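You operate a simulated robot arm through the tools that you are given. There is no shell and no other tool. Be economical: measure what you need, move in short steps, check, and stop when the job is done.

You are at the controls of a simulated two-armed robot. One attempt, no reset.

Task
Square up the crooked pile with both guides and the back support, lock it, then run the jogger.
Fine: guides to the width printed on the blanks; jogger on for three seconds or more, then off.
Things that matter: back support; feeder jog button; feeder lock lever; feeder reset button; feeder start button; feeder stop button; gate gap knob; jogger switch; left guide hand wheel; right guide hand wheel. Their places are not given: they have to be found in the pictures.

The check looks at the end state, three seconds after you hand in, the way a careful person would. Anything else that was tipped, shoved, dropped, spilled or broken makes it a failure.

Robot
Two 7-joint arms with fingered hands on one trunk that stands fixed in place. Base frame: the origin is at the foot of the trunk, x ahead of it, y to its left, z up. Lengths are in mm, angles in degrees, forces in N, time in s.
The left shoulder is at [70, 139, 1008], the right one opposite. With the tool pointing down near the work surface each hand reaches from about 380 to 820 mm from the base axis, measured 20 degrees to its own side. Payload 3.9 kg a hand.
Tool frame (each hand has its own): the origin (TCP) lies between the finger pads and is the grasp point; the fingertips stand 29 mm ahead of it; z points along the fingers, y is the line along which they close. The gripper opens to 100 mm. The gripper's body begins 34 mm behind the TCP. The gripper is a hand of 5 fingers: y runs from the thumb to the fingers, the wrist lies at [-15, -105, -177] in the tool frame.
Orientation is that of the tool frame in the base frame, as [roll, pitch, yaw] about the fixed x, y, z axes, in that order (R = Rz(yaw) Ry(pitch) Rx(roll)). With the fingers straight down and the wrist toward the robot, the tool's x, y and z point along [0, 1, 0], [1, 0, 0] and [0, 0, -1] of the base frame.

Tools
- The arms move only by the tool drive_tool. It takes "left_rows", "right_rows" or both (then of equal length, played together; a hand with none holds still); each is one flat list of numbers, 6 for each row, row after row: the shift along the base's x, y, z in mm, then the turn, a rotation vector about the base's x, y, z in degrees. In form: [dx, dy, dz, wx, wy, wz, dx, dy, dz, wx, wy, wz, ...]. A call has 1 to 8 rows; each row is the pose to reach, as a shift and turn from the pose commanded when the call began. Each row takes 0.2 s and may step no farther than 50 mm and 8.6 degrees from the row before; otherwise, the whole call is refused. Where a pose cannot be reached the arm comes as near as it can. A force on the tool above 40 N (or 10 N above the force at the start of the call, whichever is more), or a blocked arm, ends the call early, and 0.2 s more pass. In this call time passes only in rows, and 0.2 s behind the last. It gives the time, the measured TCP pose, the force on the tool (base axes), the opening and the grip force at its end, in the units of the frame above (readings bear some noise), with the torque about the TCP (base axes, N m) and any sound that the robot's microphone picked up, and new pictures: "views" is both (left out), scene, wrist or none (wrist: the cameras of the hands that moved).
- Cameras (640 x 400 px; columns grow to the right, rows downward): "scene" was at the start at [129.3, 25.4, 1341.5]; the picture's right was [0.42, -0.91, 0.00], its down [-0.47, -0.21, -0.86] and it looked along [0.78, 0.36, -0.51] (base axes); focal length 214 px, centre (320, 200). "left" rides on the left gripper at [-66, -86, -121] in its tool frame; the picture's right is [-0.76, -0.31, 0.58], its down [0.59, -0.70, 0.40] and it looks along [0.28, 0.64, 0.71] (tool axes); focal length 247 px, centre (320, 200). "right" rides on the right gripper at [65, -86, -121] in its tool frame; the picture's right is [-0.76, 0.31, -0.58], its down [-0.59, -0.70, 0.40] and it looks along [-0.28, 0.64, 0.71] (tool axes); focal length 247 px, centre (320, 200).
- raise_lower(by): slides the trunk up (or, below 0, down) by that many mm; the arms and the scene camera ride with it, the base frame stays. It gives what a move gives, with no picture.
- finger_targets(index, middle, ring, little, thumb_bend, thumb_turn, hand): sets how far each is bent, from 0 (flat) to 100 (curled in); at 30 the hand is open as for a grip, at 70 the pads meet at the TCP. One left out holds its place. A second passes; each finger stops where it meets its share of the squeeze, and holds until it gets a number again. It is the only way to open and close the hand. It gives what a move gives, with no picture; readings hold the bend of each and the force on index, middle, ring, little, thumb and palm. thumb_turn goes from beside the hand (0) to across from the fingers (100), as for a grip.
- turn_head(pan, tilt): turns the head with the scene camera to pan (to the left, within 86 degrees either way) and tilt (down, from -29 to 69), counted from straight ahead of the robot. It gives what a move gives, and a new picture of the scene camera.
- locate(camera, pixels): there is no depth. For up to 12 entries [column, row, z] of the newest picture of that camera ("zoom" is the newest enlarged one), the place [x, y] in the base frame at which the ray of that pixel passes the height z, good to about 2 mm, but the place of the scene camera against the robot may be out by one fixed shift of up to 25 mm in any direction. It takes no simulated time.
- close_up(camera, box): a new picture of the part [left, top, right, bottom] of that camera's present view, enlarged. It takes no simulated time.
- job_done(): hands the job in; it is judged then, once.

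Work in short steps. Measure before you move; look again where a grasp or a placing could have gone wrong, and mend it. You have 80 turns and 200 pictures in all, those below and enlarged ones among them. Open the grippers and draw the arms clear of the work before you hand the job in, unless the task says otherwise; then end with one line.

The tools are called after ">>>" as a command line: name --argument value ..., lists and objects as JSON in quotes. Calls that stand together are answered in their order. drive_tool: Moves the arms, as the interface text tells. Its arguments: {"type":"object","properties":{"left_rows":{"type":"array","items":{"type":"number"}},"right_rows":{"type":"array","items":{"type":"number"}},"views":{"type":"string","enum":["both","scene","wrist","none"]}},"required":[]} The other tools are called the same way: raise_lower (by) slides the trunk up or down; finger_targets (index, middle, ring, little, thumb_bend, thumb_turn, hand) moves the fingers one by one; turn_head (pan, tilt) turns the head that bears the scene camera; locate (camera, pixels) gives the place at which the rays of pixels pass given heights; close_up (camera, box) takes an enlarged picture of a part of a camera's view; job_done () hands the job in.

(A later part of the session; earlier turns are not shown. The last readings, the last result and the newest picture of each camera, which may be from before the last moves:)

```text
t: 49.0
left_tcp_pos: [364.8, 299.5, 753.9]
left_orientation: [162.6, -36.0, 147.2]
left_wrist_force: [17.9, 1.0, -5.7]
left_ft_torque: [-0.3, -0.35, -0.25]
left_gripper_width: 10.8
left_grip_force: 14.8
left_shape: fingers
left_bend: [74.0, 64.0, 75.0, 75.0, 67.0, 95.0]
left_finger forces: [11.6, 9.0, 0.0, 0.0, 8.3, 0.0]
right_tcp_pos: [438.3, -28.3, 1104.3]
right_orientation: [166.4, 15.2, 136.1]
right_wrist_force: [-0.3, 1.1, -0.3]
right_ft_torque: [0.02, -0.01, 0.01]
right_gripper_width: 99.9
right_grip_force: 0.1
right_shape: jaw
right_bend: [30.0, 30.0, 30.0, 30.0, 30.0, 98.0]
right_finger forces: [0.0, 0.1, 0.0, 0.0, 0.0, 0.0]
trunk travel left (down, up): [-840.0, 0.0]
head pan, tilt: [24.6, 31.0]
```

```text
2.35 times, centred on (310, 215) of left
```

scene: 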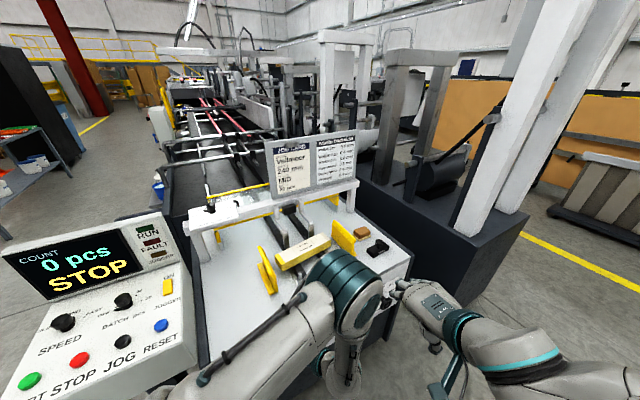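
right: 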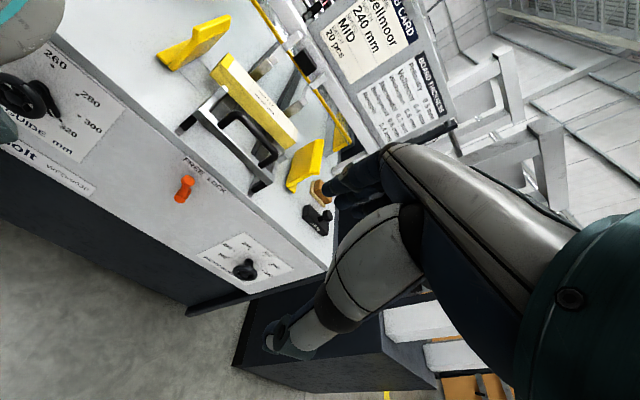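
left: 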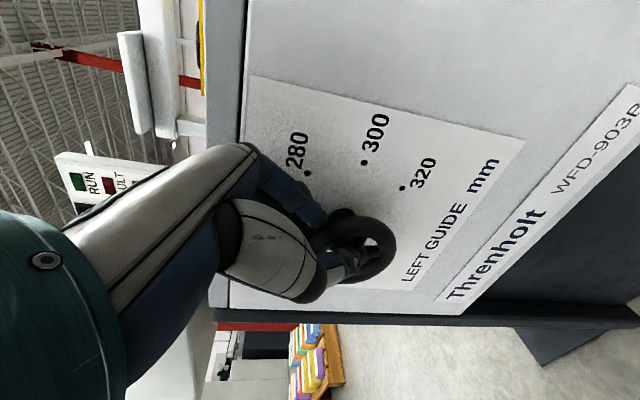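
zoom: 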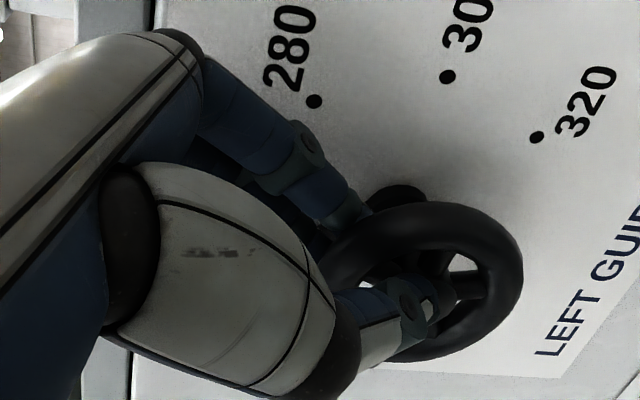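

The pointer is hidden by the fingers, so I release and draw the hand out to the right to read the dial.

>>> finger_targets --hand "left" --index 55 --middle 55 --ring 55 --little 55 --thumb_bend 36

>>> drive_tool --left_rows '[7, -14, 17, 0, 0, 0, 14, -28, 33, 0, 0, 0, 30, -38, 28, 4, 5, 0, 45, -48, 28, 7, 9, 0]' --views "wrist"

>>> close_up --camera "left" --box '[260, 150, 480, 320]'

```text
t: 50.0
left_tcp_pos: [361.6, 299.9, 757.0]
left_orientation: [162.5, -36.0, 147.3]
left_wrist_force: [1.3, 0.4, 0.5]
left_ft_torque: [0.01, -0.02, 0.03]
left_gripper_width: 61.1
left_grip_force: 0.1
left_shape: fingers
left_bend: [55.0, 55.0, 55.0, 55.0, 36.0, 97.0]
left_finger forces: [0.0, 0.0, 0.0, 0.0, 0.1, 0.0]
right_tcp_pos: [436.4, -29.1, 1106.3]
right_orientation: [166.3, 15.4, 136.1]
right_wrist_force: [0.1, 0.0, -0.4]
right_ft_torque: [0.01, 0.0, 0.0]
right_gripper_width: 100.1
right_grip_force: 0.1
right_shape: jaw
right_bend: [30.0, 30.0, 30.0, 30.0, 30.0, 98.0]
right_finger forces: [0.0, 0.0, 0.0, 0.0, 0.0, 0.1]
trunk travel left (down, up): [-840.0, 0.0]
head pan, tilt: [24.6, 31.0]
```

```text
t: 51.0
left_tcp_pos: [407.4, 249.8, 784.7]
left_orientation: [161.0, -47.4, 148.3]
left_wrist_force: [-0.2, 0.5, 0.2]
left_ft_torque: [0.03, 0.01, 0.03]
left_gripper_width: 61.1
left_grip_force: 0.0
left_shape: fingers
left_bend: [55.0, 55.0, 55.0, 55.0, 36.0, 98.0]
left_finger forces: [0.0, 0.1, 0.0, 0.0, 0.1, 0.0]
right_tcp_pos: [437.2, -30.5, 1105.4]
right_orientation: [166.4, 15.3, 136.1]
right_wrist_force: [0.8, 0.6, 0.4]
right_ft_torque: [-0.03, -0.04, -0.01]
right_gripper_width: 99.9
right_grip_force: 0.1
right_shape: jaw
right_bend: [30.0, 30.0, 30.0, 30.0, 30.0, 98.0]
right_finger forces: [0.1, 0.0, 0.0, 0.1, 0.1, 0.0]
trunk travel left (down, up): [-840.0, 0.0]
head pan, tilt: [24.6, 31.0]
```

left: 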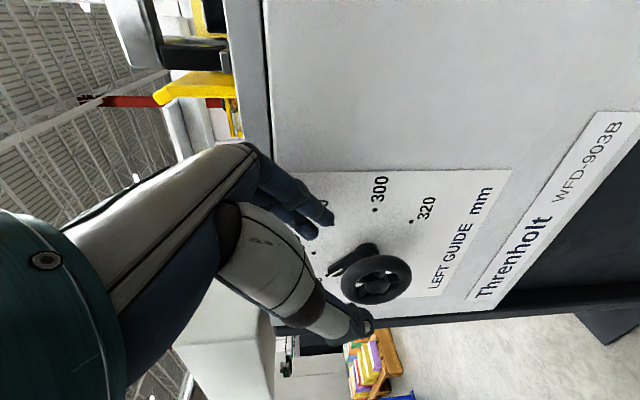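

```text
2.35 times, centred on (370, 235) of left
```

zoom: 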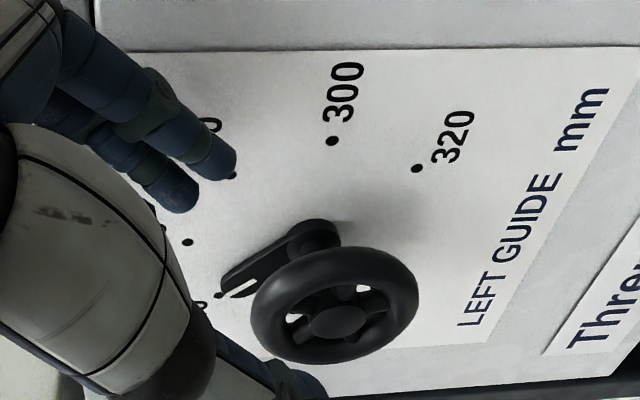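

The pointer now sits at the 240 dot (zoom (228,292) vs dot (220,296)). Left guide looks set; I lift the left arm straight up, keeping orientation.

>>> drive_tool --left_rows '[0, -5, 30, 0, 0, 0, 0, -10, 60, 0, 0, 0, 0, -10, 95, 0, 0, 0, 5, -10, 130, 0, 0, 0, 10, -5, 165, -3, -4, 0, 10, 0, 200, -6, -8, 0]' --views "scene"

```text
t: 52.4
left_tcp_pos: [351.7, 254.8, 901.3]
left_orientation: [174.4, -49.1, 141.2]
left_wrist_force: [0.0, 0.5, 0.4]
left_ft_torque: [0.01, -0.03, -0.02]
left_gripper_width: 61.2
left_grip_force: 0.1
left_shape: fingers
left_bend: [55.0, 55.0, 55.0, 55.0, 36.0, 98.0]
left_finger forces: [0.0, 0.1, 0.0, 0.0, 0.0, 0.0]
right_tcp_pos: [436.3, -28.6, 1105.1]
right_orientation: [166.3, 15.4, 136.1]
right_wrist_force: [0.0, 0.2, 0.1]
right_ft_torque: [0.02, -0.01, -0.02]
right_gripper_width: 100.0
right_grip_force: 0.1
right_shape: jaw
right_bend: [30.0, 30.0, 30.0, 30.0, 30.0, 98.0]
right_finger forces: [0.0, 0.1, 0.1, 0.1, 0.0, 0.1]
trunk travel left (down, up): [-840.0, 0.0]
head pan, tilt: [24.6, 31.0]
stopped in row 6 (left hand): the arm was blocked; the commanded pose is now the measured one
```

scene: 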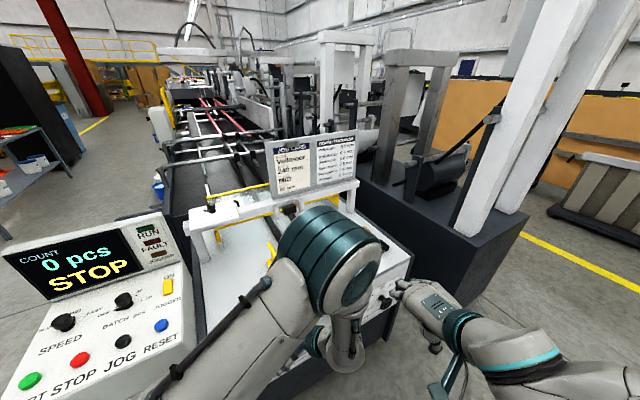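

Blocked because the arm is folded too tightly. I extend forward (over the table, well above it) while unrolling toward tool-down.

>>> drive_tool --left_rows '[25, 0, 15, 0, 0, 0, 50, 0, 35, -4, -5.7, 0, 75, 5, 60, -8, -11.4, 0, 100, 15, 85, -12, -17, 0, 125, 25, 110, -16, -23, 0, 140, 40, 140, -20, -29, 0, 150, 60, 170, -24, -34, 0, 155, 85, 200, -26, -37, 0]' --views "scene"

```text
t: 53.3
left_tcp_pos: [373.1, 264.8, 899.5]
left_orientation: [-176.3, -42.4, 137.6]
left_wrist_force: [0.2, 0.5, -0.2]
left_ft_torque: [0.0, 0.02, 0.02]
left_gripper_width: 61.4
left_grip_force: 0.0
left_shape: fingers
left_bend: [55.0, 55.0, 55.0, 55.0, 36.0, 98.0]
left_finger forces: [0.1, 0.0, 0.0, 0.0, 0.0, 0.0]
right_tcp_pos: [435.4, -29.4, 1105.7]
right_orientation: [166.3, 15.4, 136.1]
right_wrist_force: [0.7, -0.2, 0.1]
right_ft_torque: [-0.02, 0.0, -0.03]
right_gripper_width: 99.9
right_grip_force: 0.1
right_shape: jaw
right_bend: [30.0, 30.0, 30.0, 30.0, 30.0, 98.0]
right_finger forces: [0.1, 0.0, 0.0, 0.0, 0.0, 0.0]
trunk travel left (down, up): [-840.0, 0.0]
head pan, tilt: [24.6, 31.0]
stopped in row 4 (left hand): the arm was blocked; the commanded pose is now the measured one
```

scene: 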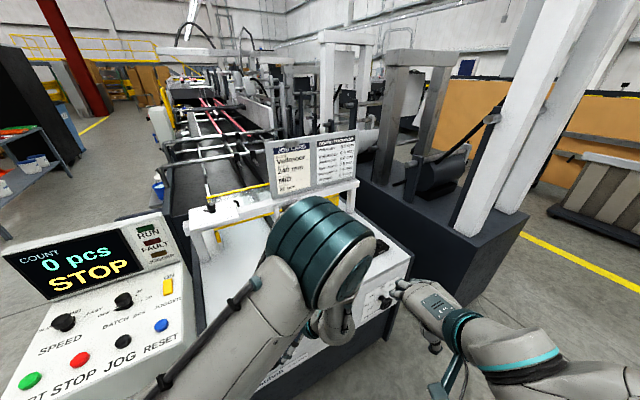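

I retrace the known good path: first forward with the 20° tilt back on, then toward the extended pose.

>>> drive_tool --left_rows '[12, -6, -12, 4, -2.9, 0, 24, -12, -24, 8.2, -5.7, 0, 36, -18, -34, 12.3, -8.6, 0, 50, -25, -40, 16.4, -11.4, 0, 65, -30, -42, 16.4, -11.4, 0, 80, -35, -42, 14, -15, 0]' --views "none"

>>> drive_tool --left_rows '[12, -3, 15, -3.5, -5, 0, 25, -6, 30, -7, -10, 0, 40, -6, 55, -7, -10, 0, 55, 0, 85, -7, -10, 0, 70, 10, 115, -7, -10, 0, 80, 20, 150, -7, -10, 0]' --views "scene"

```text
t: 54.7
left_tcp_pos: [456.1, 227.0, 859.6]
left_orientation: [156.8, -37.8, 154.8]
left_wrist_force: [-0.3, -0.2, 0.5]
left_ft_torque: [0.01, 0.04, 0.0]
left_gripper_width: 61.3
left_grip_force: 0.1
left_shape: fingers
left_bend: [55.0, 55.0, 55.0, 55.0, 36.0, 98.0]
left_finger forces: [0.1, 0.1, 0.0, 0.1, 0.0, 0.0]
right_tcp_pos: [436.3, -28.7, 1105.3]
right_orientation: [166.3, 15.4, 136.1]
right_wrist_force: [0.3, 0.3, 0.0]
right_ft_torque: [0.02, 0.04, 0.01]
right_gripper_width: 99.9
right_grip_force: 0.1
right_shape: jaw
right_bend: [30.0, 30.0, 30.0, 30.0, 30.0, 98.0]
right_finger forces: [0.0, 0.1, 0.0, 0.1, 0.1, 0.0]
trunk travel left (down, up): [-840.0, 0.0]
head pan, tilt: [24.6, 31.0]
```

```text
t: 56.3
left_tcp_pos: [515.8, 263.9, 967.6]
left_orientation: [163.1, -29.7, 154.0]
left_wrist_force: [0.0, -0.4, -0.8]
left_ft_torque: [-0.01, 0.0, 0.02]
left_gripper_width: 61.2
left_grip_force: 0.0
left_shape: fingers
left_bend: [55.0, 55.0, 55.0, 55.0, 36.0, 98.0]
left_finger forces: [0.0, 0.1, 0.0, 0.0, 0.0, 0.0]
right_tcp_pos: [435.2, -30.2, 1106.6]
right_orientation: [166.3, 15.4, 136.1]
right_wrist_force: [0.7, 0.5, 0.5]
right_ft_torque: [-0.03, 0.02, 0.0]
right_gripper_width: 100.0
right_grip_force: 0.1
right_shape: jaw
right_bend: [30.0, 30.0, 30.0, 30.0, 30.0, 98.0]
right_finger forces: [0.0, 0.1, 0.1, 0.0, 0.0, 0.0]
trunk travel left (down, up): [-840.0, 0.0]
head pan, tilt: [24.6, 31.0]
stopped in row 6 (left hand): the arm was blocked; the commanded pose is now the measured one
```

scene: 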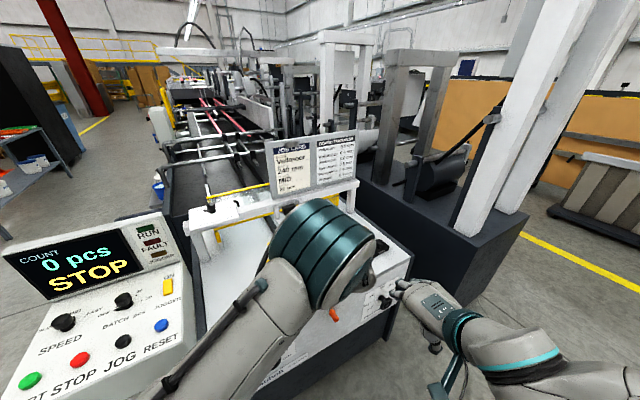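

The blocking comes from the elbow riding up next to the head. I extend the hand outward at constant height to lower the elbow.

>>> drive_tool --left_rows '[20, 8, 0, 0, 0, 0, 40, 18, 0, 0, 0, 0, 60, 30, 3, 0, 0, 0, 75, 45, 6, 0, 0, 0, 85, 65, 10, -2, -3, -3, 90, 85, 20, -4, -6, -6, 92, 105, 40, -6, -9, -9, 92, 125, 60, -8, -12, -12]' --views "scene"

```text
t: 58.1
left_tcp_pos: [603.3, 394.6, 1022.6]
left_orientation: [163.9, -15.3, 142.1]
left_wrist_force: [0.6, 0.0, -0.3]
left_ft_torque: [-0.06, 0.0, 0.0]
left_gripper_width: 61.4
left_grip_force: 0.0
left_shape: fingers
left_bend: [55.0, 55.0, 55.0, 55.0, 36.0, 98.0]
left_finger forces: [0.0, 0.0, 0.1, 0.0, 0.0, 0.0]
right_tcp_pos: [434.7, -29.1, 1105.7]
right_orientation: [166.3, 15.5, 136.1]
right_wrist_force: [-0.2, -0.1, -0.2]
right_ft_torque: [-0.01, 0.0, -0.01]
right_gripper_width: 100.1
right_grip_force: 0.0
right_shape: jaw
right_bend: [30.0, 30.0, 30.0, 30.0, 30.0, 98.0]
right_finger forces: [0.1, 0.1, 0.0, 0.0, 0.1, 0.0]
trunk travel left (down, up): [-840.0, 0.0]
head pan, tilt: [24.6, 31.0]
```

scene: 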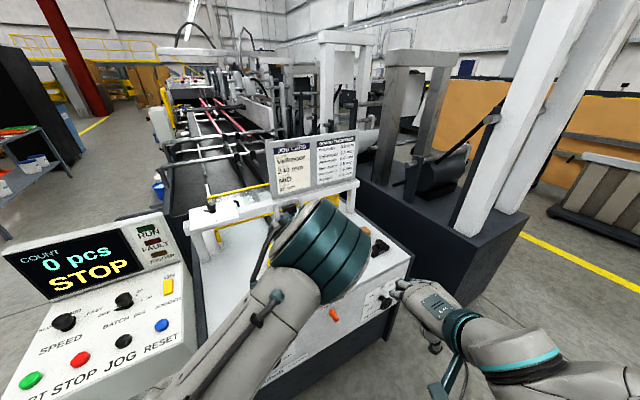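

Free now. I raise the left hand and move it left, with the fingers returning to straight down.

>>> drive_tool --left_rows '[0, 10, 35, 0, -3, -3, -3, 20, 70, 2, -6, -6, -6, 30, 105, 5, -9, -9, -10, 40, 140, 8, -11, -12, -20, 50, 175, 11, -12, -15, -35, 60, 205, 13, -13, -18, -50, 70, 235, 14, -14, -21, -70, 80, 260, 14, -14, -24]' --views "scene"

>>> close_up --camera "scene" --box '[200, 170, 440, 390]'

```text
t: 59.0
left_tcp_pos: [579.1, 440.2, 1061.0]
left_orientation: [159.3, -17.5, 133.6]
left_wrist_force: [-0.5, 0.3, 0.0]
left_ft_torque: [-0.03, 0.02, -0.02]
left_gripper_width: 61.4
left_grip_force: 0.1
left_shape: fingers
left_bend: [55.0, 55.0, 55.0, 55.0, 36.0, 98.0]
left_finger forces: [0.0, 0.0, 0.0, 0.0, 0.0, 0.0]
right_tcp_pos: [435.9, -28.0, 1105.8]
right_orientation: [166.3, 15.5, 136.1]
right_wrist_force: [-0.4, -0.4, -0.2]
right_ft_torque: [-0.02, 0.01, -0.02]
right_gripper_width: 100.0
right_grip_force: 0.0
right_shape: jaw
right_bend: [30.0, 30.0, 30.0, 30.0, 30.0, 98.0]
right_finger forces: [0.1, 0.1, 0.0, 0.1, 0.0, 0.1]
trunk travel left (down, up): [-840.0, 0.0]
head pan, tilt: [24.6, 31.0]
stopped in row 4 (left hand): the arm was blocked; the commanded pose is now the measured one
```

scene: 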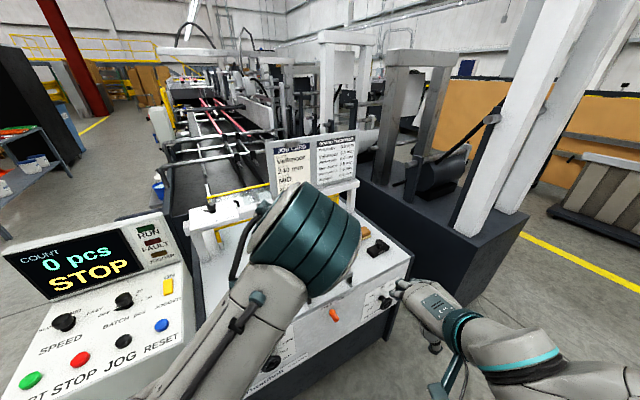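

```text
1.82 times, centred on (320, 280) of scene
```

zoom: 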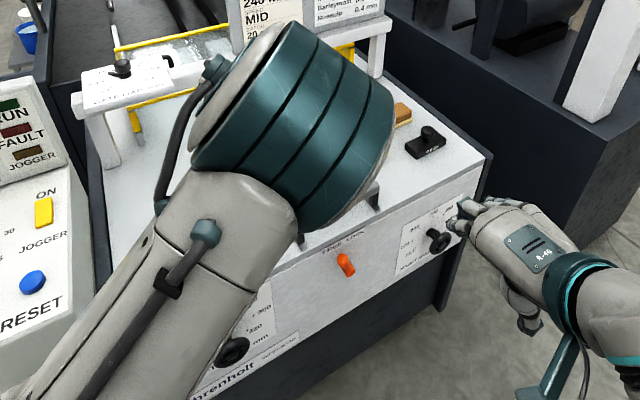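

I check the left wrist camera to see whether anything near the hand is touching.

>>> close_up --camera "left" --box '[0, 0, 640, 400]'

>>> close_up --camera "right" --box '[0, 0, 640, 400]'

```text
1.00 times, centred on (320, 200) of left (not enlarged: the box is as wide or as high as the picture)
```

zoom: 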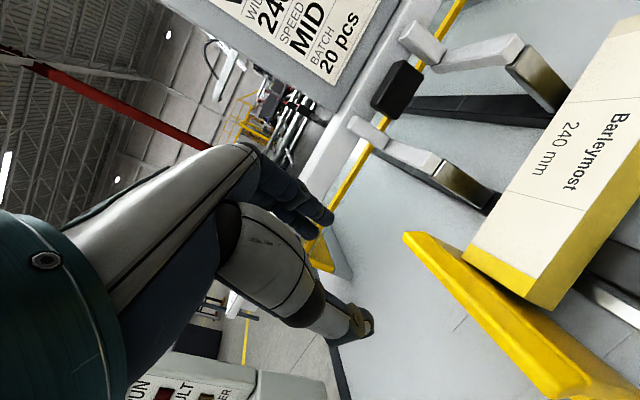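

```text
1.00 times, centred on (320, 200) of right (not enlarged: the box is as wide or as high as the picture)
```

zoom: 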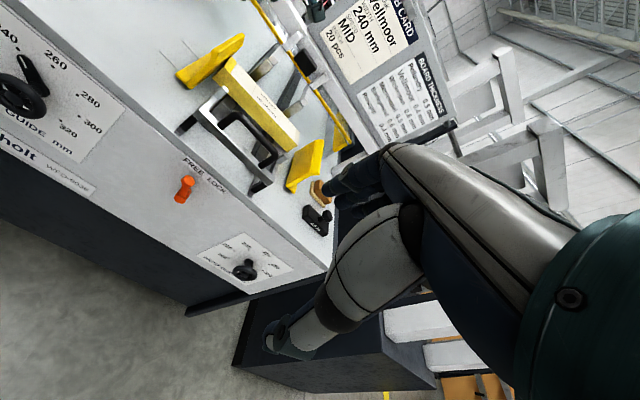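

The left hand is clear in the air. I zoom the right camera on both dials.

>>> close_up --camera "right" --box '[0, 10, 130, 170]'

>>> close_up --camera "right" --box '[160, 160, 320, 300]'

>>> locate --camera "right" --pixels '[[243, 272, 700], [243, 272, 760], [187, 183, 740], [187, 183, 780], [246, 235, 700], [246, 235, 780]]'

>>> locate --camera "scene" --pixels '[[386, 302, 700], [386, 302, 760], [334, 311, 740], [334, 311, 780]]'

>>> close_up --camera "scene" --box '[350, 270, 430, 330]'

```text
2.50 times, centred on (65, 90) of right
```

zoom: 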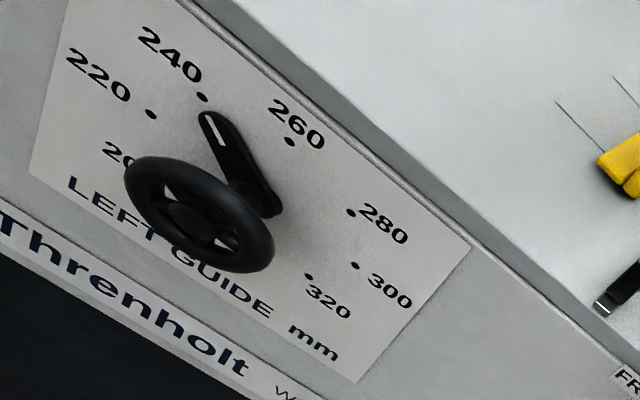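

```text
2.86 times, centred on (240, 230) of right
```

zoom: 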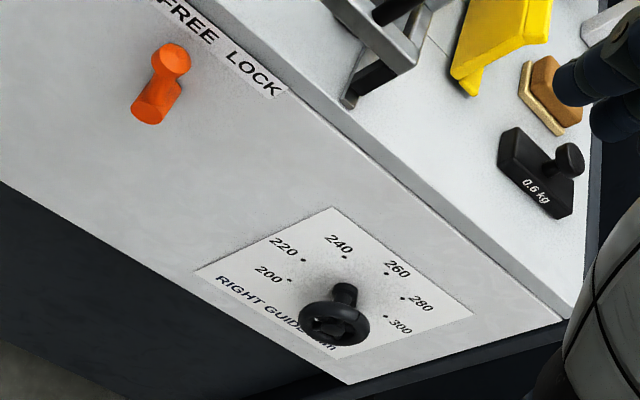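

```text
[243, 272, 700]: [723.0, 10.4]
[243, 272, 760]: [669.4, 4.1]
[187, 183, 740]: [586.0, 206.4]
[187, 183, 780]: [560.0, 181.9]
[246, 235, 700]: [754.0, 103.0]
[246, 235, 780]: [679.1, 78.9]
```

```text
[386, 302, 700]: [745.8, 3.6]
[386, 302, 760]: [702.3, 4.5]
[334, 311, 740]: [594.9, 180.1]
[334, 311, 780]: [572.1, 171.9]
```

```text
6.67 times, centred on (390, 300) of scene
```

zoom: 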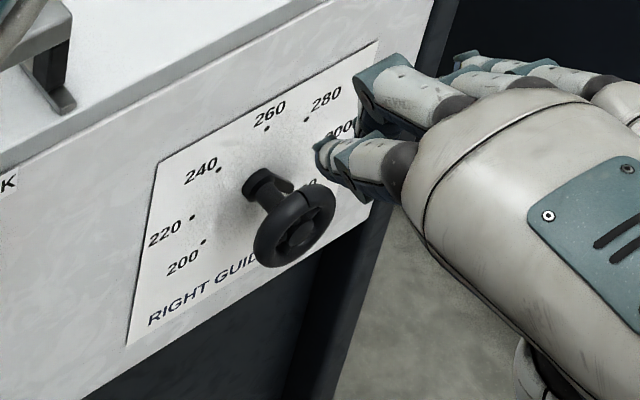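

Left dial is confirmed at 240. The right wheel is far and low, so the trunk must come down, which requires the left hand higher. I try a pure translation outward/up for the left arm.

>>> drive_tool --left_rows '[8, -5, 25, 0, 0, 0, 16, -10, 50, 0, 0, 0, 24, -10, 80, 0, 0, 0, 30, -10, 110, 0, 0, 0, 35, -10, 140, 0, 0, 0, 40, -5, 170, 0, 0, 0]' --views "scene"

```text
t: 60.4
left_tcp_pos: [622.9, 433.3, 1233.8]
left_orientation: [159.0, -17.8, 133.4]
left_wrist_force: [-0.4, -0.4, 0.2]
left_ft_torque: [-0.05, 0.02, -0.03]
left_gripper_width: 61.3
left_grip_force: 0.0
left_shape: fingers
left_bend: [55.0, 55.0, 55.0, 55.0, 36.0, 98.0]
left_finger forces: [0.1, 0.0, 0.0, 0.1, 0.0, 0.0]
right_tcp_pos: [435.9, -27.8, 1105.6]
right_orientation: [166.3, 15.4, 136.1]
right_wrist_force: [0.3, 0.2, 0.6]
right_ft_torque: [0.01, -0.03, 0.01]
right_gripper_width: 99.8
right_grip_force: 0.0
right_shape: jaw
right_bend: [30.0, 30.0, 30.0, 30.0, 30.0, 98.0]
right_finger forces: [0.0, 0.0, 0.0, 0.0, 0.0, 0.1]
trunk travel left (down, up): [-840.0, 0.0]
head pan, tilt: [24.6, 31.0]
```

scene: 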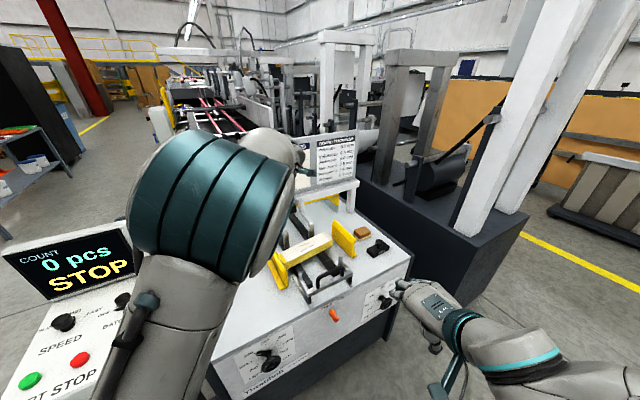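

That worked. I raise the left hand further so the trunk can be lowered.

>>> drive_tool --left_rows '[3, 0, 35, 0, 0, 0, 6, 0, 70, 0, 0, 0, 8, 0, 105, 0, 0, 0, 8, 0, 140, 0, 0, 0, 5, 5, 175, 0, 0, 0, 0, 10, 205, 0, 0, 0, -5, 20, 230, 0, 0, 0]' --views "none"

>>> raise_lower --by -250

>>> turn_head --pan 15 --tilt 40

```text
t: 62.0
left_tcp_pos: [612.0, 451.0, 1463.4]
left_orientation: [159.0, -17.7, 133.5]
left_wrist_force: [-0.1, -0.6, 0.4]
left_ft_torque: [-0.01, -0.02, -0.01]
left_gripper_width: 61.2
left_grip_force: 0.0
left_shape: fingers
left_bend: [55.0, 55.0, 55.0, 55.0, 36.0, 98.0]
left_finger forces: [0.0, 0.0, 0.1, 0.0, 0.0, 0.0]
right_tcp_pos: [436.4, -28.2, 1105.7]
right_orientation: [166.3, 15.4, 136.1]
right_wrist_force: [0.2, 0.5, -0.4]
right_ft_torque: [0.0, -0.02, -0.01]
right_gripper_width: 99.8
right_grip_force: 0.1
right_shape: jaw
right_bend: [30.0, 30.0, 30.0, 30.0, 30.0, 98.0]
right_finger forces: [0.0, 0.0, 0.0, 0.0, 0.1, 0.0]
trunk travel left (down, up): [-840.0, 0.0]
head pan, tilt: [24.6, 31.0]
```

```text
t: 64.6
left_tcp_pos: [612.9, 451.8, 1213.5]
left_orientation: [159.0, -17.8, 133.5]
left_wrist_force: [-1.3, -0.3, 0.0]
left_ft_torque: [0.01, 0.02, 0.01]
left_gripper_width: 61.2
left_grip_force: 0.0
left_shape: fingers
left_bend: [55.0, 55.0, 55.0, 55.0, 36.0, 98.0]
left_finger forces: [0.0, 0.0, 0.0, 0.1, 0.0, 0.0]
right_tcp_pos: [436.3, -29.2, 856.3]
right_orientation: [166.3, 15.4, 136.2]
right_wrist_force: [-1.2, -0.3, -0.5]
right_ft_torque: [0.0, -0.03, 0.01]
right_gripper_width: 100.0
right_grip_force: 0.0
right_shape: jaw
right_bend: [30.0, 30.0, 30.0, 30.0, 30.0, 98.0]
right_finger forces: [0.0, 0.0, 0.0, 0.1, 0.0, 0.1]
trunk travel left (down, up): [-590.0, 250.0]
head pan, tilt: [24.6, 31.0]
```

```text
t: 65.3
left_tcp_pos: [614.3, 451.3, 1213.7]
left_orientation: [159.1, -17.7, 133.4]
left_wrist_force: [0.0, -0.3, -0.2]
left_ft_torque: [0.01, 0.01, -0.03]
left_gripper_width: 61.3
left_grip_force: 0.0
left_shape: fingers
left_bend: [55.0, 55.0, 55.0, 55.0, 36.0, 98.0]
left_finger forces: [0.1, 0.0, 0.1, 0.0, 0.0, 0.0]
right_tcp_pos: [435.3, -29.5, 855.0]
right_orientation: [166.4, 15.3, 136.1]
right_wrist_force: [0.2, 0.0, -0.2]
right_ft_torque: [-0.01, 0.01, -0.01]
right_gripper_width: 99.9
right_grip_force: 0.0
right_shape: jaw
right_bend: [30.0, 30.0, 30.0, 30.0, 30.0, 98.0]
right_finger forces: [0.1, 0.0, 0.0, 0.1, 0.1, 0.0]
trunk travel left (down, up): [-590.0, 250.0]
head pan, tilt: [15.0, 40.0]
```

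scene: 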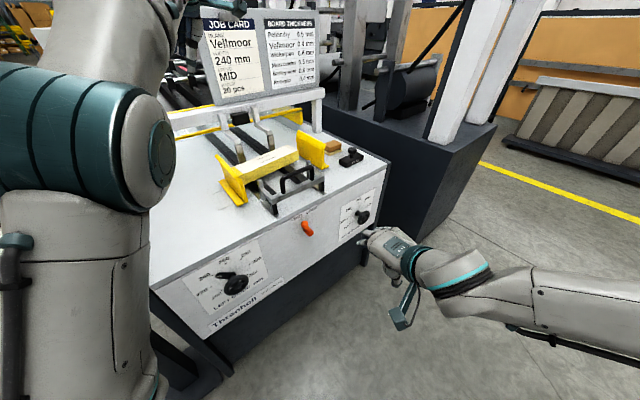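

Good posture and view. I take the right wrist view and triangulate the right wheel, lever and handle again.

>>> close_up --camera "right" --box '[0, 0, 640, 400]'

>>> close_up --camera "scene" --box '[210, 120, 410, 250]'

>>> close_up --camera "scene" --box '[180, 240, 280, 320]'

```text
1.00 times, centred on (320, 200) of right (not enlarged: the box is as wide or as high as the picture)
```

zoom: 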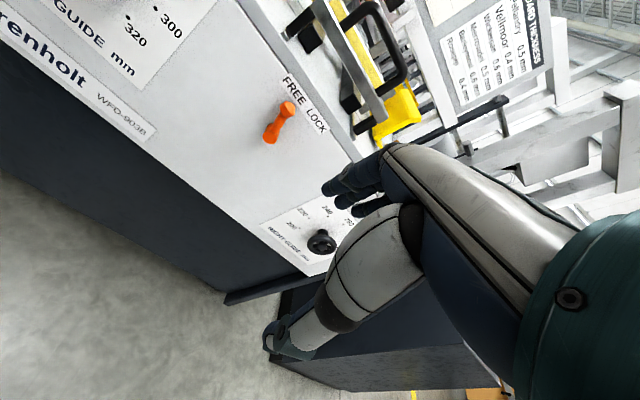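

```text
3.08 times, centred on (310, 185) of scene
```

zoom: 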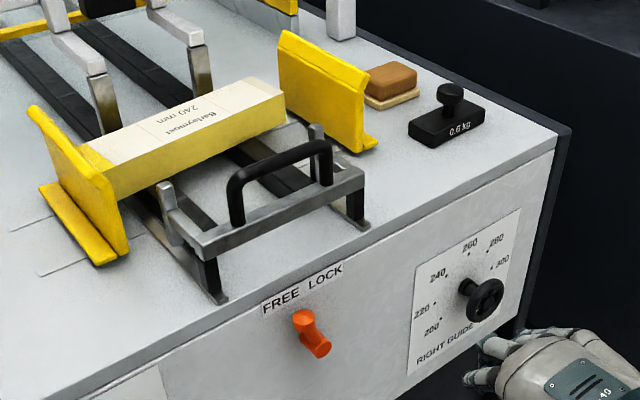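

```text
5.00 times, centred on (230, 280) of scene
```

zoom: 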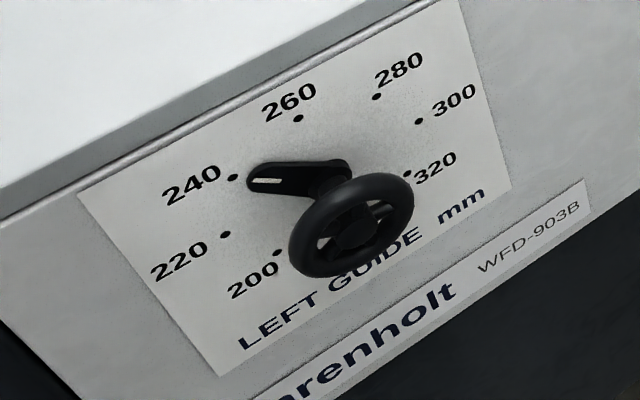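

Left dial confirmed at 240. I triangulate the right wheel and the lever.

>>> locate --camera "right" --pixels '[[322, 242, 640], [322, 242, 740], [288, 108, 740], [288, 108, 800], [271, 134, 740], [271, 134, 800]]'

>>> locate --camera "scene" --pixels '[[364.2, 216.8, 640], [364.2, 216.8, 740], [304.5, 223.5, 740], [304.5, 223.5, 800], [310, 232, 740], [310, 232, 800], [236.6, 283, 700], [236.6, 283, 740]]'

>>> close_up --camera "right" --box '[240, 70, 360, 270]'

>>> close_up --camera "scene" --box '[280, 190, 390, 260]'

```text
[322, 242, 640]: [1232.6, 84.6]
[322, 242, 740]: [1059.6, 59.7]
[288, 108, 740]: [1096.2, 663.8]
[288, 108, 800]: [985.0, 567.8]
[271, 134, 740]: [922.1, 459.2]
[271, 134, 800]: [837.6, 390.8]
```

```text
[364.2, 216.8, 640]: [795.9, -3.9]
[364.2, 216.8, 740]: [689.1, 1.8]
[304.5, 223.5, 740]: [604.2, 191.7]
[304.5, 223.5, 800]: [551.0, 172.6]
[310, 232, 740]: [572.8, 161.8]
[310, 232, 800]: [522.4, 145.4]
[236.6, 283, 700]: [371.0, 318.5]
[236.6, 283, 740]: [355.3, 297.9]
```

```text
2.00 times, centred on (300, 170) of right
```

zoom: 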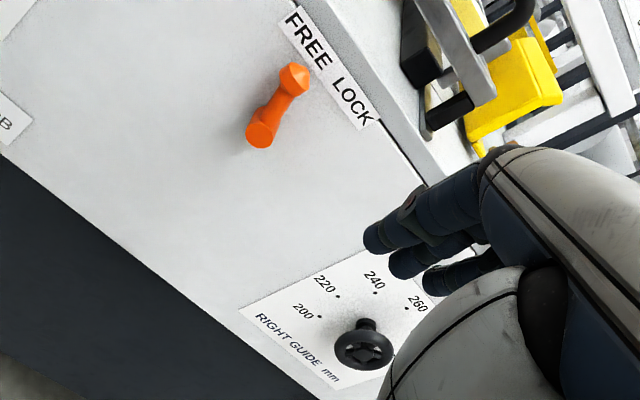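

```text
5.71 times, centred on (335, 225) of scene
```

zoom: 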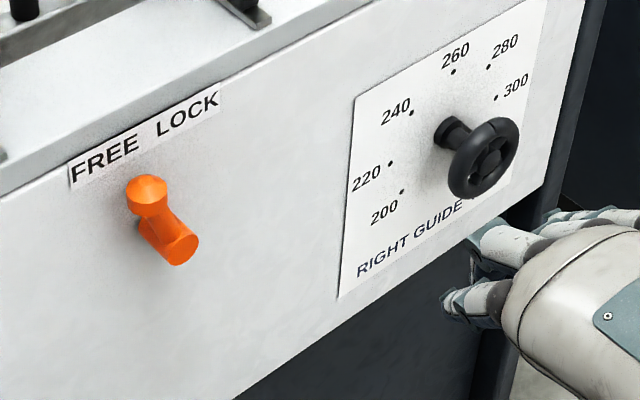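

The right camera picture was stale; I refresh it, and locate dial dots with known left-dial dots as calibration.

>>> drive_tool --right_rows '[0, -20, 0, 0, 0, 0]' --views "wrist"

>>> locate --camera "scene" --pixels '[[350.9, 209.6, 640], [350.9, 209.6, 740], [366, 207, 640], [366, 207, 740], [349.2, 223.4, 640], [349.2, 223.4, 740], [212.4, 275.4, 757], [249.8, 264.2, 720], [228.4, 253, 776]]'

>>> close_up --camera "right" --box '[240, 70, 360, 270]'

```text
t: 65.7
left_tcp_pos: [614.4, 449.7, 1213.9]
left_orientation: [159.0, -17.9, 133.4]
left_wrist_force: [-0.1, -0.4, 0.7]
left_ft_torque: [0.0, -0.02, 0.02]
left_gripper_width: 61.3
left_grip_force: 0.0
left_shape: fingers
left_bend: [55.0, 55.0, 55.0, 55.0, 36.0, 98.0]
left_finger forces: [0.1, 0.1, 0.0, 0.0, 0.1, 0.1]
right_tcp_pos: [436.1, -51.8, 857.1]
right_orientation: [166.2, 15.3, 136.1]
right_wrist_force: [-0.7, 0.6, -0.2]
right_ft_torque: [0.03, -0.01, -0.03]
right_gripper_width: 99.9
right_grip_force: 0.1
right_shape: jaw
right_bend: [30.0, 30.0, 30.0, 30.0, 30.0, 98.0]
right_finger forces: [0.0, 0.0, 0.1, 0.0, 0.1, 0.0]
trunk travel left (down, up): [-590.0, 250.0]
head pan, tilt: [15.0, 40.0]
```

right: 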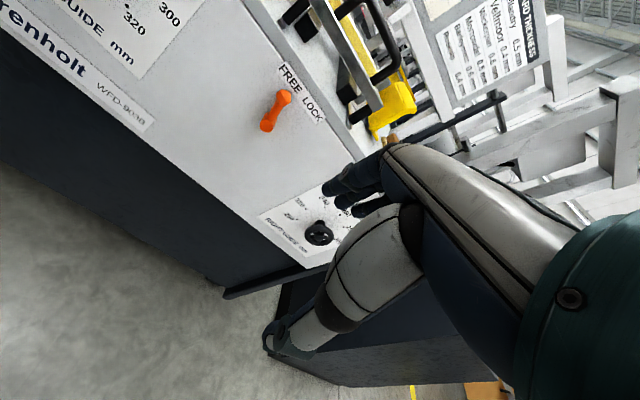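

```text
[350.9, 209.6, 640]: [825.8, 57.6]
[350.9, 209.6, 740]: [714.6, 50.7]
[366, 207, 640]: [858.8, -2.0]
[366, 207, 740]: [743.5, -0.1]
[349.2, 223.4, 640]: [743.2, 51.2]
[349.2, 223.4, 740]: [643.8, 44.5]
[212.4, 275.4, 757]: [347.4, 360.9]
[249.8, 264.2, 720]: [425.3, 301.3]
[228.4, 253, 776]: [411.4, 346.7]
```

```text
2.00 times, centred on (300, 170) of right
```

zoom: 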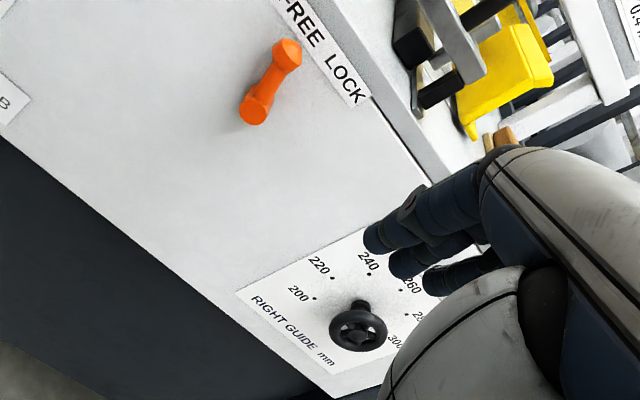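

>>> locate --camera "right" --pixels '[[319, 232, 600], [319, 232, 634], [319, 232, 680], [297, 219.5, 598], [302.5, 196.5, 740], [283, 97, 774], [266, 124, 728], [283, 97, 740]]'

```text
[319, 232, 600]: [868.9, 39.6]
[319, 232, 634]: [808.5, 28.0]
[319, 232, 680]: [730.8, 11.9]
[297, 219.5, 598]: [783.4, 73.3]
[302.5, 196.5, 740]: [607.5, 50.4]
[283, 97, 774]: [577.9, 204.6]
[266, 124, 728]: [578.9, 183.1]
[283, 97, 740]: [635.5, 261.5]
```

The right wheel hub is near lateral 640, z 640 (about (783,21,640)), lower than the left one. I move the right hand to a pre-grasp view position in front of and above it.

>>> drive_tool --right_rows '[42, 4, -5, 1.8, 0.6, 0, 84, 8, -15, 3.6, 1.2, 0, 126, 13, -28, 5.4, 1.8, 0, 168, 17, -42, 7.1, 2.3, 0, 210, 21, -57, 8.9, 2.9, 0, 252, 25, -75, 10.7, 3.5, 0, 292, 30, -93, 12.5, 4.1, 0, 332, 34, -112, 14.3, 4.7, 0]'

```text
t: 67.5
left_tcp_pos: [615.7, 448.7, 1213.9]
left_orientation: [159.0, -17.9, 133.5]
left_wrist_force: [-0.2, -1.1, -0.3]
left_ft_torque: [0.0, -0.04, 0.01]
left_gripper_width: 61.2
left_grip_force: 0.2
left_shape: fingers
left_bend: [55.0, 55.0, 55.0, 55.0, 36.0, 98.0]
left_finger forces: [0.0, 0.1, 0.1, 0.0, 0.1, 0.1]
right_tcp_pos: [768.4, -15.3, 738.0]
right_orientation: [159.4, 1.8, 135.0]
right_wrist_force: [-3.2, -4.5, -2.1]
right_ft_torque: [-0.09, 0.07, 0.0]
right_gripper_width: 97.0
right_grip_force: 0.0
right_shape: jaw
right_bend: [33.0, 32.0, 31.0, 30.0, 30.0, 98.0]
right_finger forces: [2.6, 1.7, 0.7, 0.0, 0.0, 0.0]
trunk travel left (down, up): [-590.0, 250.0]
head pan, tilt: [15.0, 40.0]
```

scene: 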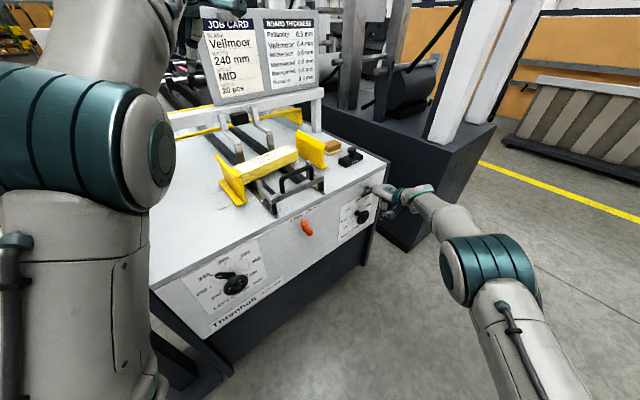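
right: 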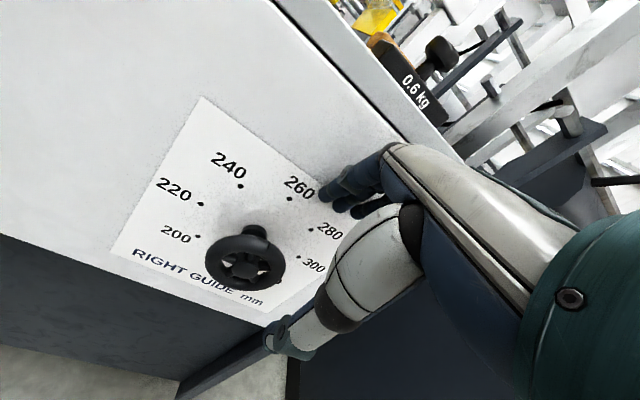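

Reached; the open fingers just touch the panel. I measure the wheel and dots from this close picture, then back off and narrow the fingers.

>>> locate --camera "right" --pixels '[[243, 259, 620], [243, 259, 680], [240, 185, 640], [240, 185, 720], [198, 235, 580], [198, 235, 660], [298, 257, 600], [298, 257, 680], [290, 198, 640], [290, 198, 720]]'

>>> drive_tool --right_rows '[-12, -16, 8, 0, 0, 0]' --views "none"

>>> finger_targets --hand "right" --index 55 --middle 55 --ring 55 --little 55 --thumb_bend 36

```text
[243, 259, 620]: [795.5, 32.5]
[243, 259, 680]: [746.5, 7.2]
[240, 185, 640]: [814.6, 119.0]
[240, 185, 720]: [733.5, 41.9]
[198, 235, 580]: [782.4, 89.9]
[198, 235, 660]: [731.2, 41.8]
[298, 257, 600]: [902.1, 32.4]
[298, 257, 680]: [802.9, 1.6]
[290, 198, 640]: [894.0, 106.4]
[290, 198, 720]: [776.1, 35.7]
```

```text
t: 67.9
left_tcp_pos: [614.3, 449.8, 1213.3]
left_orientation: [159.0, -17.6, 133.4]
left_wrist_force: [-0.3, -0.3, -0.7]
left_ft_torque: [0.0, -0.01, 0.04]
left_gripper_width: 61.3
left_grip_force: 0.1
left_shape: fingers
left_bend: [55.0, 55.0, 55.0, 55.0, 36.0, 98.0]
left_finger forces: [0.1, 0.0, 0.0, 0.0, 0.0, 0.0]
right_tcp_pos: [756.3, -30.5, 750.7]
right_orientation: [159.2, 2.0, 135.0]
right_wrist_force: [0.7, -0.1, -0.2]
right_ft_torque: [0.0, 0.0, -0.03]
right_gripper_width: 99.7
right_grip_force: 0.0
right_shape: jaw
right_bend: [30.0, 30.0, 30.0, 30.0, 30.0, 98.0]
right_finger forces: [0.0, 0.0, 0.1, 0.0, 0.1, 0.0]
trunk travel left (down, up): [-590.0, 250.0]
head pan, tilt: [15.0, 40.0]
```

```text
t: 68.9
left_tcp_pos: [614.7, 450.5, 1213.4]
left_orientation: [159.1, -17.7, 133.4]
left_wrist_force: [0.2, 0.1, 0.2]
left_ft_torque: [0.01, 0.01, 0.02]
left_gripper_width: 61.6
left_grip_force: 0.1
left_shape: fingers
left_bend: [55.0, 55.0, 55.0, 55.0, 36.0, 98.0]
left_finger forces: [0.0, 0.0, 0.0, 0.0, 0.0, 0.0]
right_tcp_pos: [755.8, -31.3, 751.1]
right_orientation: [159.3, 2.0, 135.1]
right_wrist_force: [-0.1, 0.8, -0.1]
right_ft_torque: [-0.04, 0.0, 0.02]
right_gripper_width: 62.1
right_grip_force: 0.1
right_shape: fingers
right_bend: [55.0, 55.0, 55.0, 55.0, 36.0, 98.0]
right_finger forces: [0.1, 0.1, 0.0, 0.0, 0.1, 0.1]
trunk travel left (down, up): [-590.0, 250.0]
head pan, tilt: [15.0, 40.0]
```

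Right hub: about lateral 626, z 644 → (776,19,644). I enter at the upper right of the rim and look.

>>> drive_tool --right_rows '[14, 25, -18, 0, 0, 0, 19, 29, -36, 0, 0, 0, 24, 33, -53, 0, 0, 0]' --views "wrist"

>>> close_up --camera "right" --box '[160, 100, 400, 340]'

```text
t: 69.7
left_tcp_pos: [615.3, 450.4, 1213.3]
left_orientation: [159.1, -17.7, 133.3]
left_wrist_force: [-0.3, -1.7, -0.2]
left_ft_torque: [0.03, 0.0, 0.04]
left_gripper_width: 61.2
left_grip_force: 0.2
left_shape: fingers
left_bend: [55.0, 55.0, 55.0, 55.0, 36.0, 98.0]
left_finger forces: [0.0, 0.0, 0.0, 0.0, 0.0, 0.0]
right_tcp_pos: [777.7, 3.8, 697.7]
right_orientation: [159.4, 1.9, 135.1]
right_wrist_force: [-1.6, -1.9, -0.1]
right_ft_torque: [0.03, -0.03, 0.0]
right_gripper_width: 61.9
right_grip_force: 1.6
right_shape: fingers
right_bend: [55.0, 57.0, 55.0, 55.0, 36.0, 98.0]
right_finger forces: [0.1, 2.6, 0.0, 0.0, 0.0, 0.1]
trunk travel left (down, up): [-590.0, 250.0]
head pan, tilt: [15.0, 40.0]
```

right: 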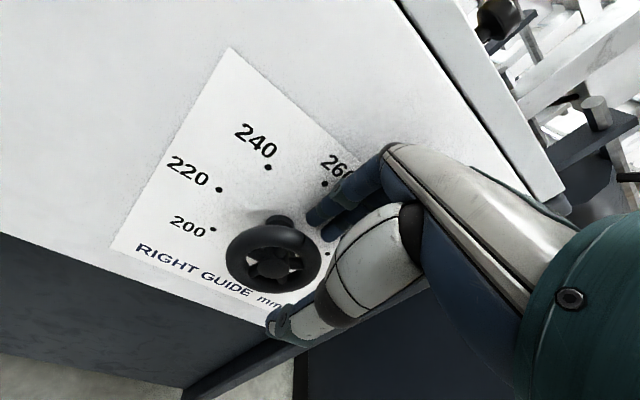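

```text
1.67 times, centred on (280, 220) of right
```

zoom: 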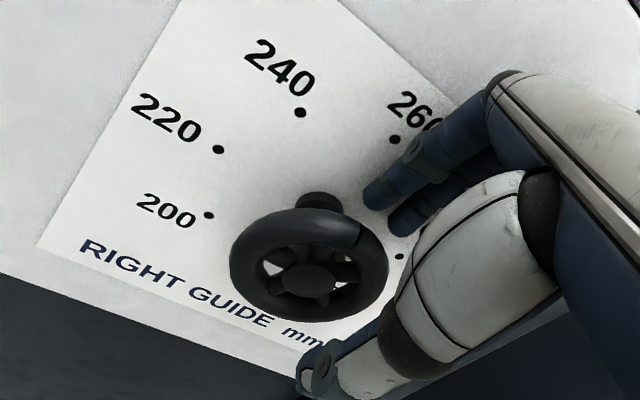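

Fingers pass behind the rim, thumb in front. I advance 17 mm more and close.

>>> drive_tool --right_rows '[1.6, 0.8, -8.5, 0, 0, 0, 3.2, 1.6, -17, 0, 0, 0]' --views "none"

>>> finger_targets --hand "right" --index 75 --middle 75 --ring 75 --little 75 --thumb_bend 75

>>> close_up --camera "right" --box '[160, 100, 400, 340]'

```text
t: 70.3
left_tcp_pos: [614.3, 449.0, 1214.5]
left_orientation: [158.9, -17.7, 133.4]
left_wrist_force: [-0.2, 0.4, -1.6]
left_ft_torque: [0.01, -0.06, -0.03]
left_gripper_width: 61.3
left_grip_force: 0.0
left_shape: fingers
left_bend: [55.0, 55.0, 55.0, 55.0, 36.0, 98.0]
left_finger forces: [0.0, 0.0, 0.0, 0.0, 0.0, 0.2]
right_tcp_pos: [780.8, 1.8, 678.9]
right_orientation: [159.2, 2.1, 134.8]
right_wrist_force: [-4.9, -9.7, 3.6]
right_ft_torque: [0.31, -0.23, -0.24]
right_gripper_width: 61.8
right_grip_force: 4.4
right_shape: fingers
right_bend: [55.0, 58.0, 55.0, 55.0, 36.0, 98.0]
right_finger forces: [0.0, 9.9, 0.1, 0.0, 0.1, 0.0]
right hand out of reach, approached as far as the arm can: row 2
trunk travel left (down, up): [-590.0, 250.0]
head pan, tilt: [15.0, 40.0]
```

```text
t: 71.3
left_tcp_pos: [615.1, 450.4, 1213.5]
left_orientation: [158.9, -17.6, 133.5]
left_wrist_force: [-1.0, -0.2, -0.2]
left_ft_torque: [-0.02, -0.01, 0.01]
left_gripper_width: 61.1
left_grip_force: 0.0
left_shape: fingers
left_bend: [55.0, 55.0, 55.0, 55.0, 36.0, 98.0]
left_finger forces: [0.0, 0.0, 0.0, 0.0, 0.0, 0.0]
right_tcp_pos: [781.0, 4.4, 679.8]
right_orientation: [159.3, 2.2, 134.9]
right_wrist_force: [3.5, -3.5, 4.7]
right_ft_torque: [-0.09, -0.11, -0.04]
right_gripper_width: 17.7
right_grip_force: 13.0
right_shape: fingers
right_bend: [74.0, 73.0, 75.0, 75.0, 63.0, 97.0]
right_finger forces: [10.3, 5.6, 0.0, 0.0, 9.8, 0.1]
trunk travel left (down, up): [-590.0, 250.0]
head pan, tilt: [15.0, 40.0]
```

```text
1.67 times, centred on (280, 220) of right
```

zoom: 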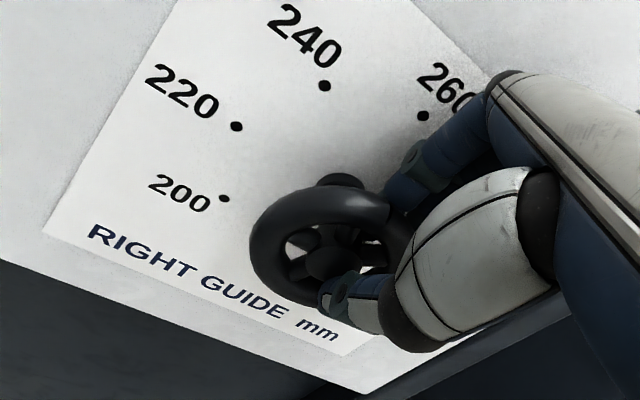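

Gripped by index/middle and thumb. I arc counter-clockwise with matching roll.

>>> drive_tool --right_rows '[-6.2, 4.3, 2.9, -4, -5.7, 0, -12.6, 8.8, 3.8, -8, -11.5, 0, -19.4, 13.6, 2.9, -12, -17.2, 0, -25.9, 18.1, 0.2, -16, -23, 0, -31.7, 22.1, -4.1, -20, -28.7, 0, -35.4, 24.7, -8, -24, -34.4, 0]' --views "wrist"

```text
t: 72.5
left_tcp_pos: [614.8, 452.5, 1212.1]
left_orientation: [159.1, -17.7, 133.4]
left_wrist_force: [-0.9, 0.0, 0.0]
left_ft_torque: [0.0, 0.03, -0.02]
left_gripper_width: 61.4
left_grip_force: 0.1
left_shape: fingers
left_bend: [55.0, 55.0, 55.0, 55.0, 36.0, 98.0]
left_finger forces: [0.0, 0.0, 0.0, 0.0, 0.1, 0.0]
right_tcp_pos: [756.9, 21.8, 687.7]
right_orientation: [151.6, 34.6, 132.0]
right_wrist_force: [-1.0, -8.2, 8.0]
right_ft_torque: [-0.44, -0.03, -0.22]
right_gripper_width: 13.8
right_grip_force: 16.5
right_shape: fingers
right_bend: [74.0, 73.0, 75.0, 75.0, 64.0, 99.0]
right_finger forces: [4.4, 4.5, 11.2, 0.0, 13.6, 0.0]
trunk travel left (down, up): [-590.0, 250.0]
head pan, tilt: [15.0, 40.0]
stopped in row 5 (right hand): the force on the tool passed its limit at 41 N (the readings are from after the stop); the commanded pose is now the measured one
```

right: 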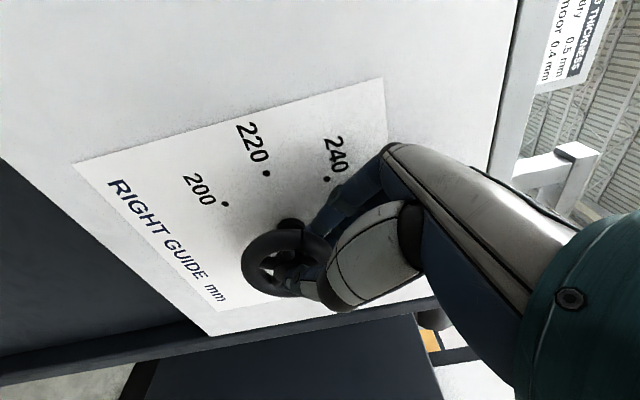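

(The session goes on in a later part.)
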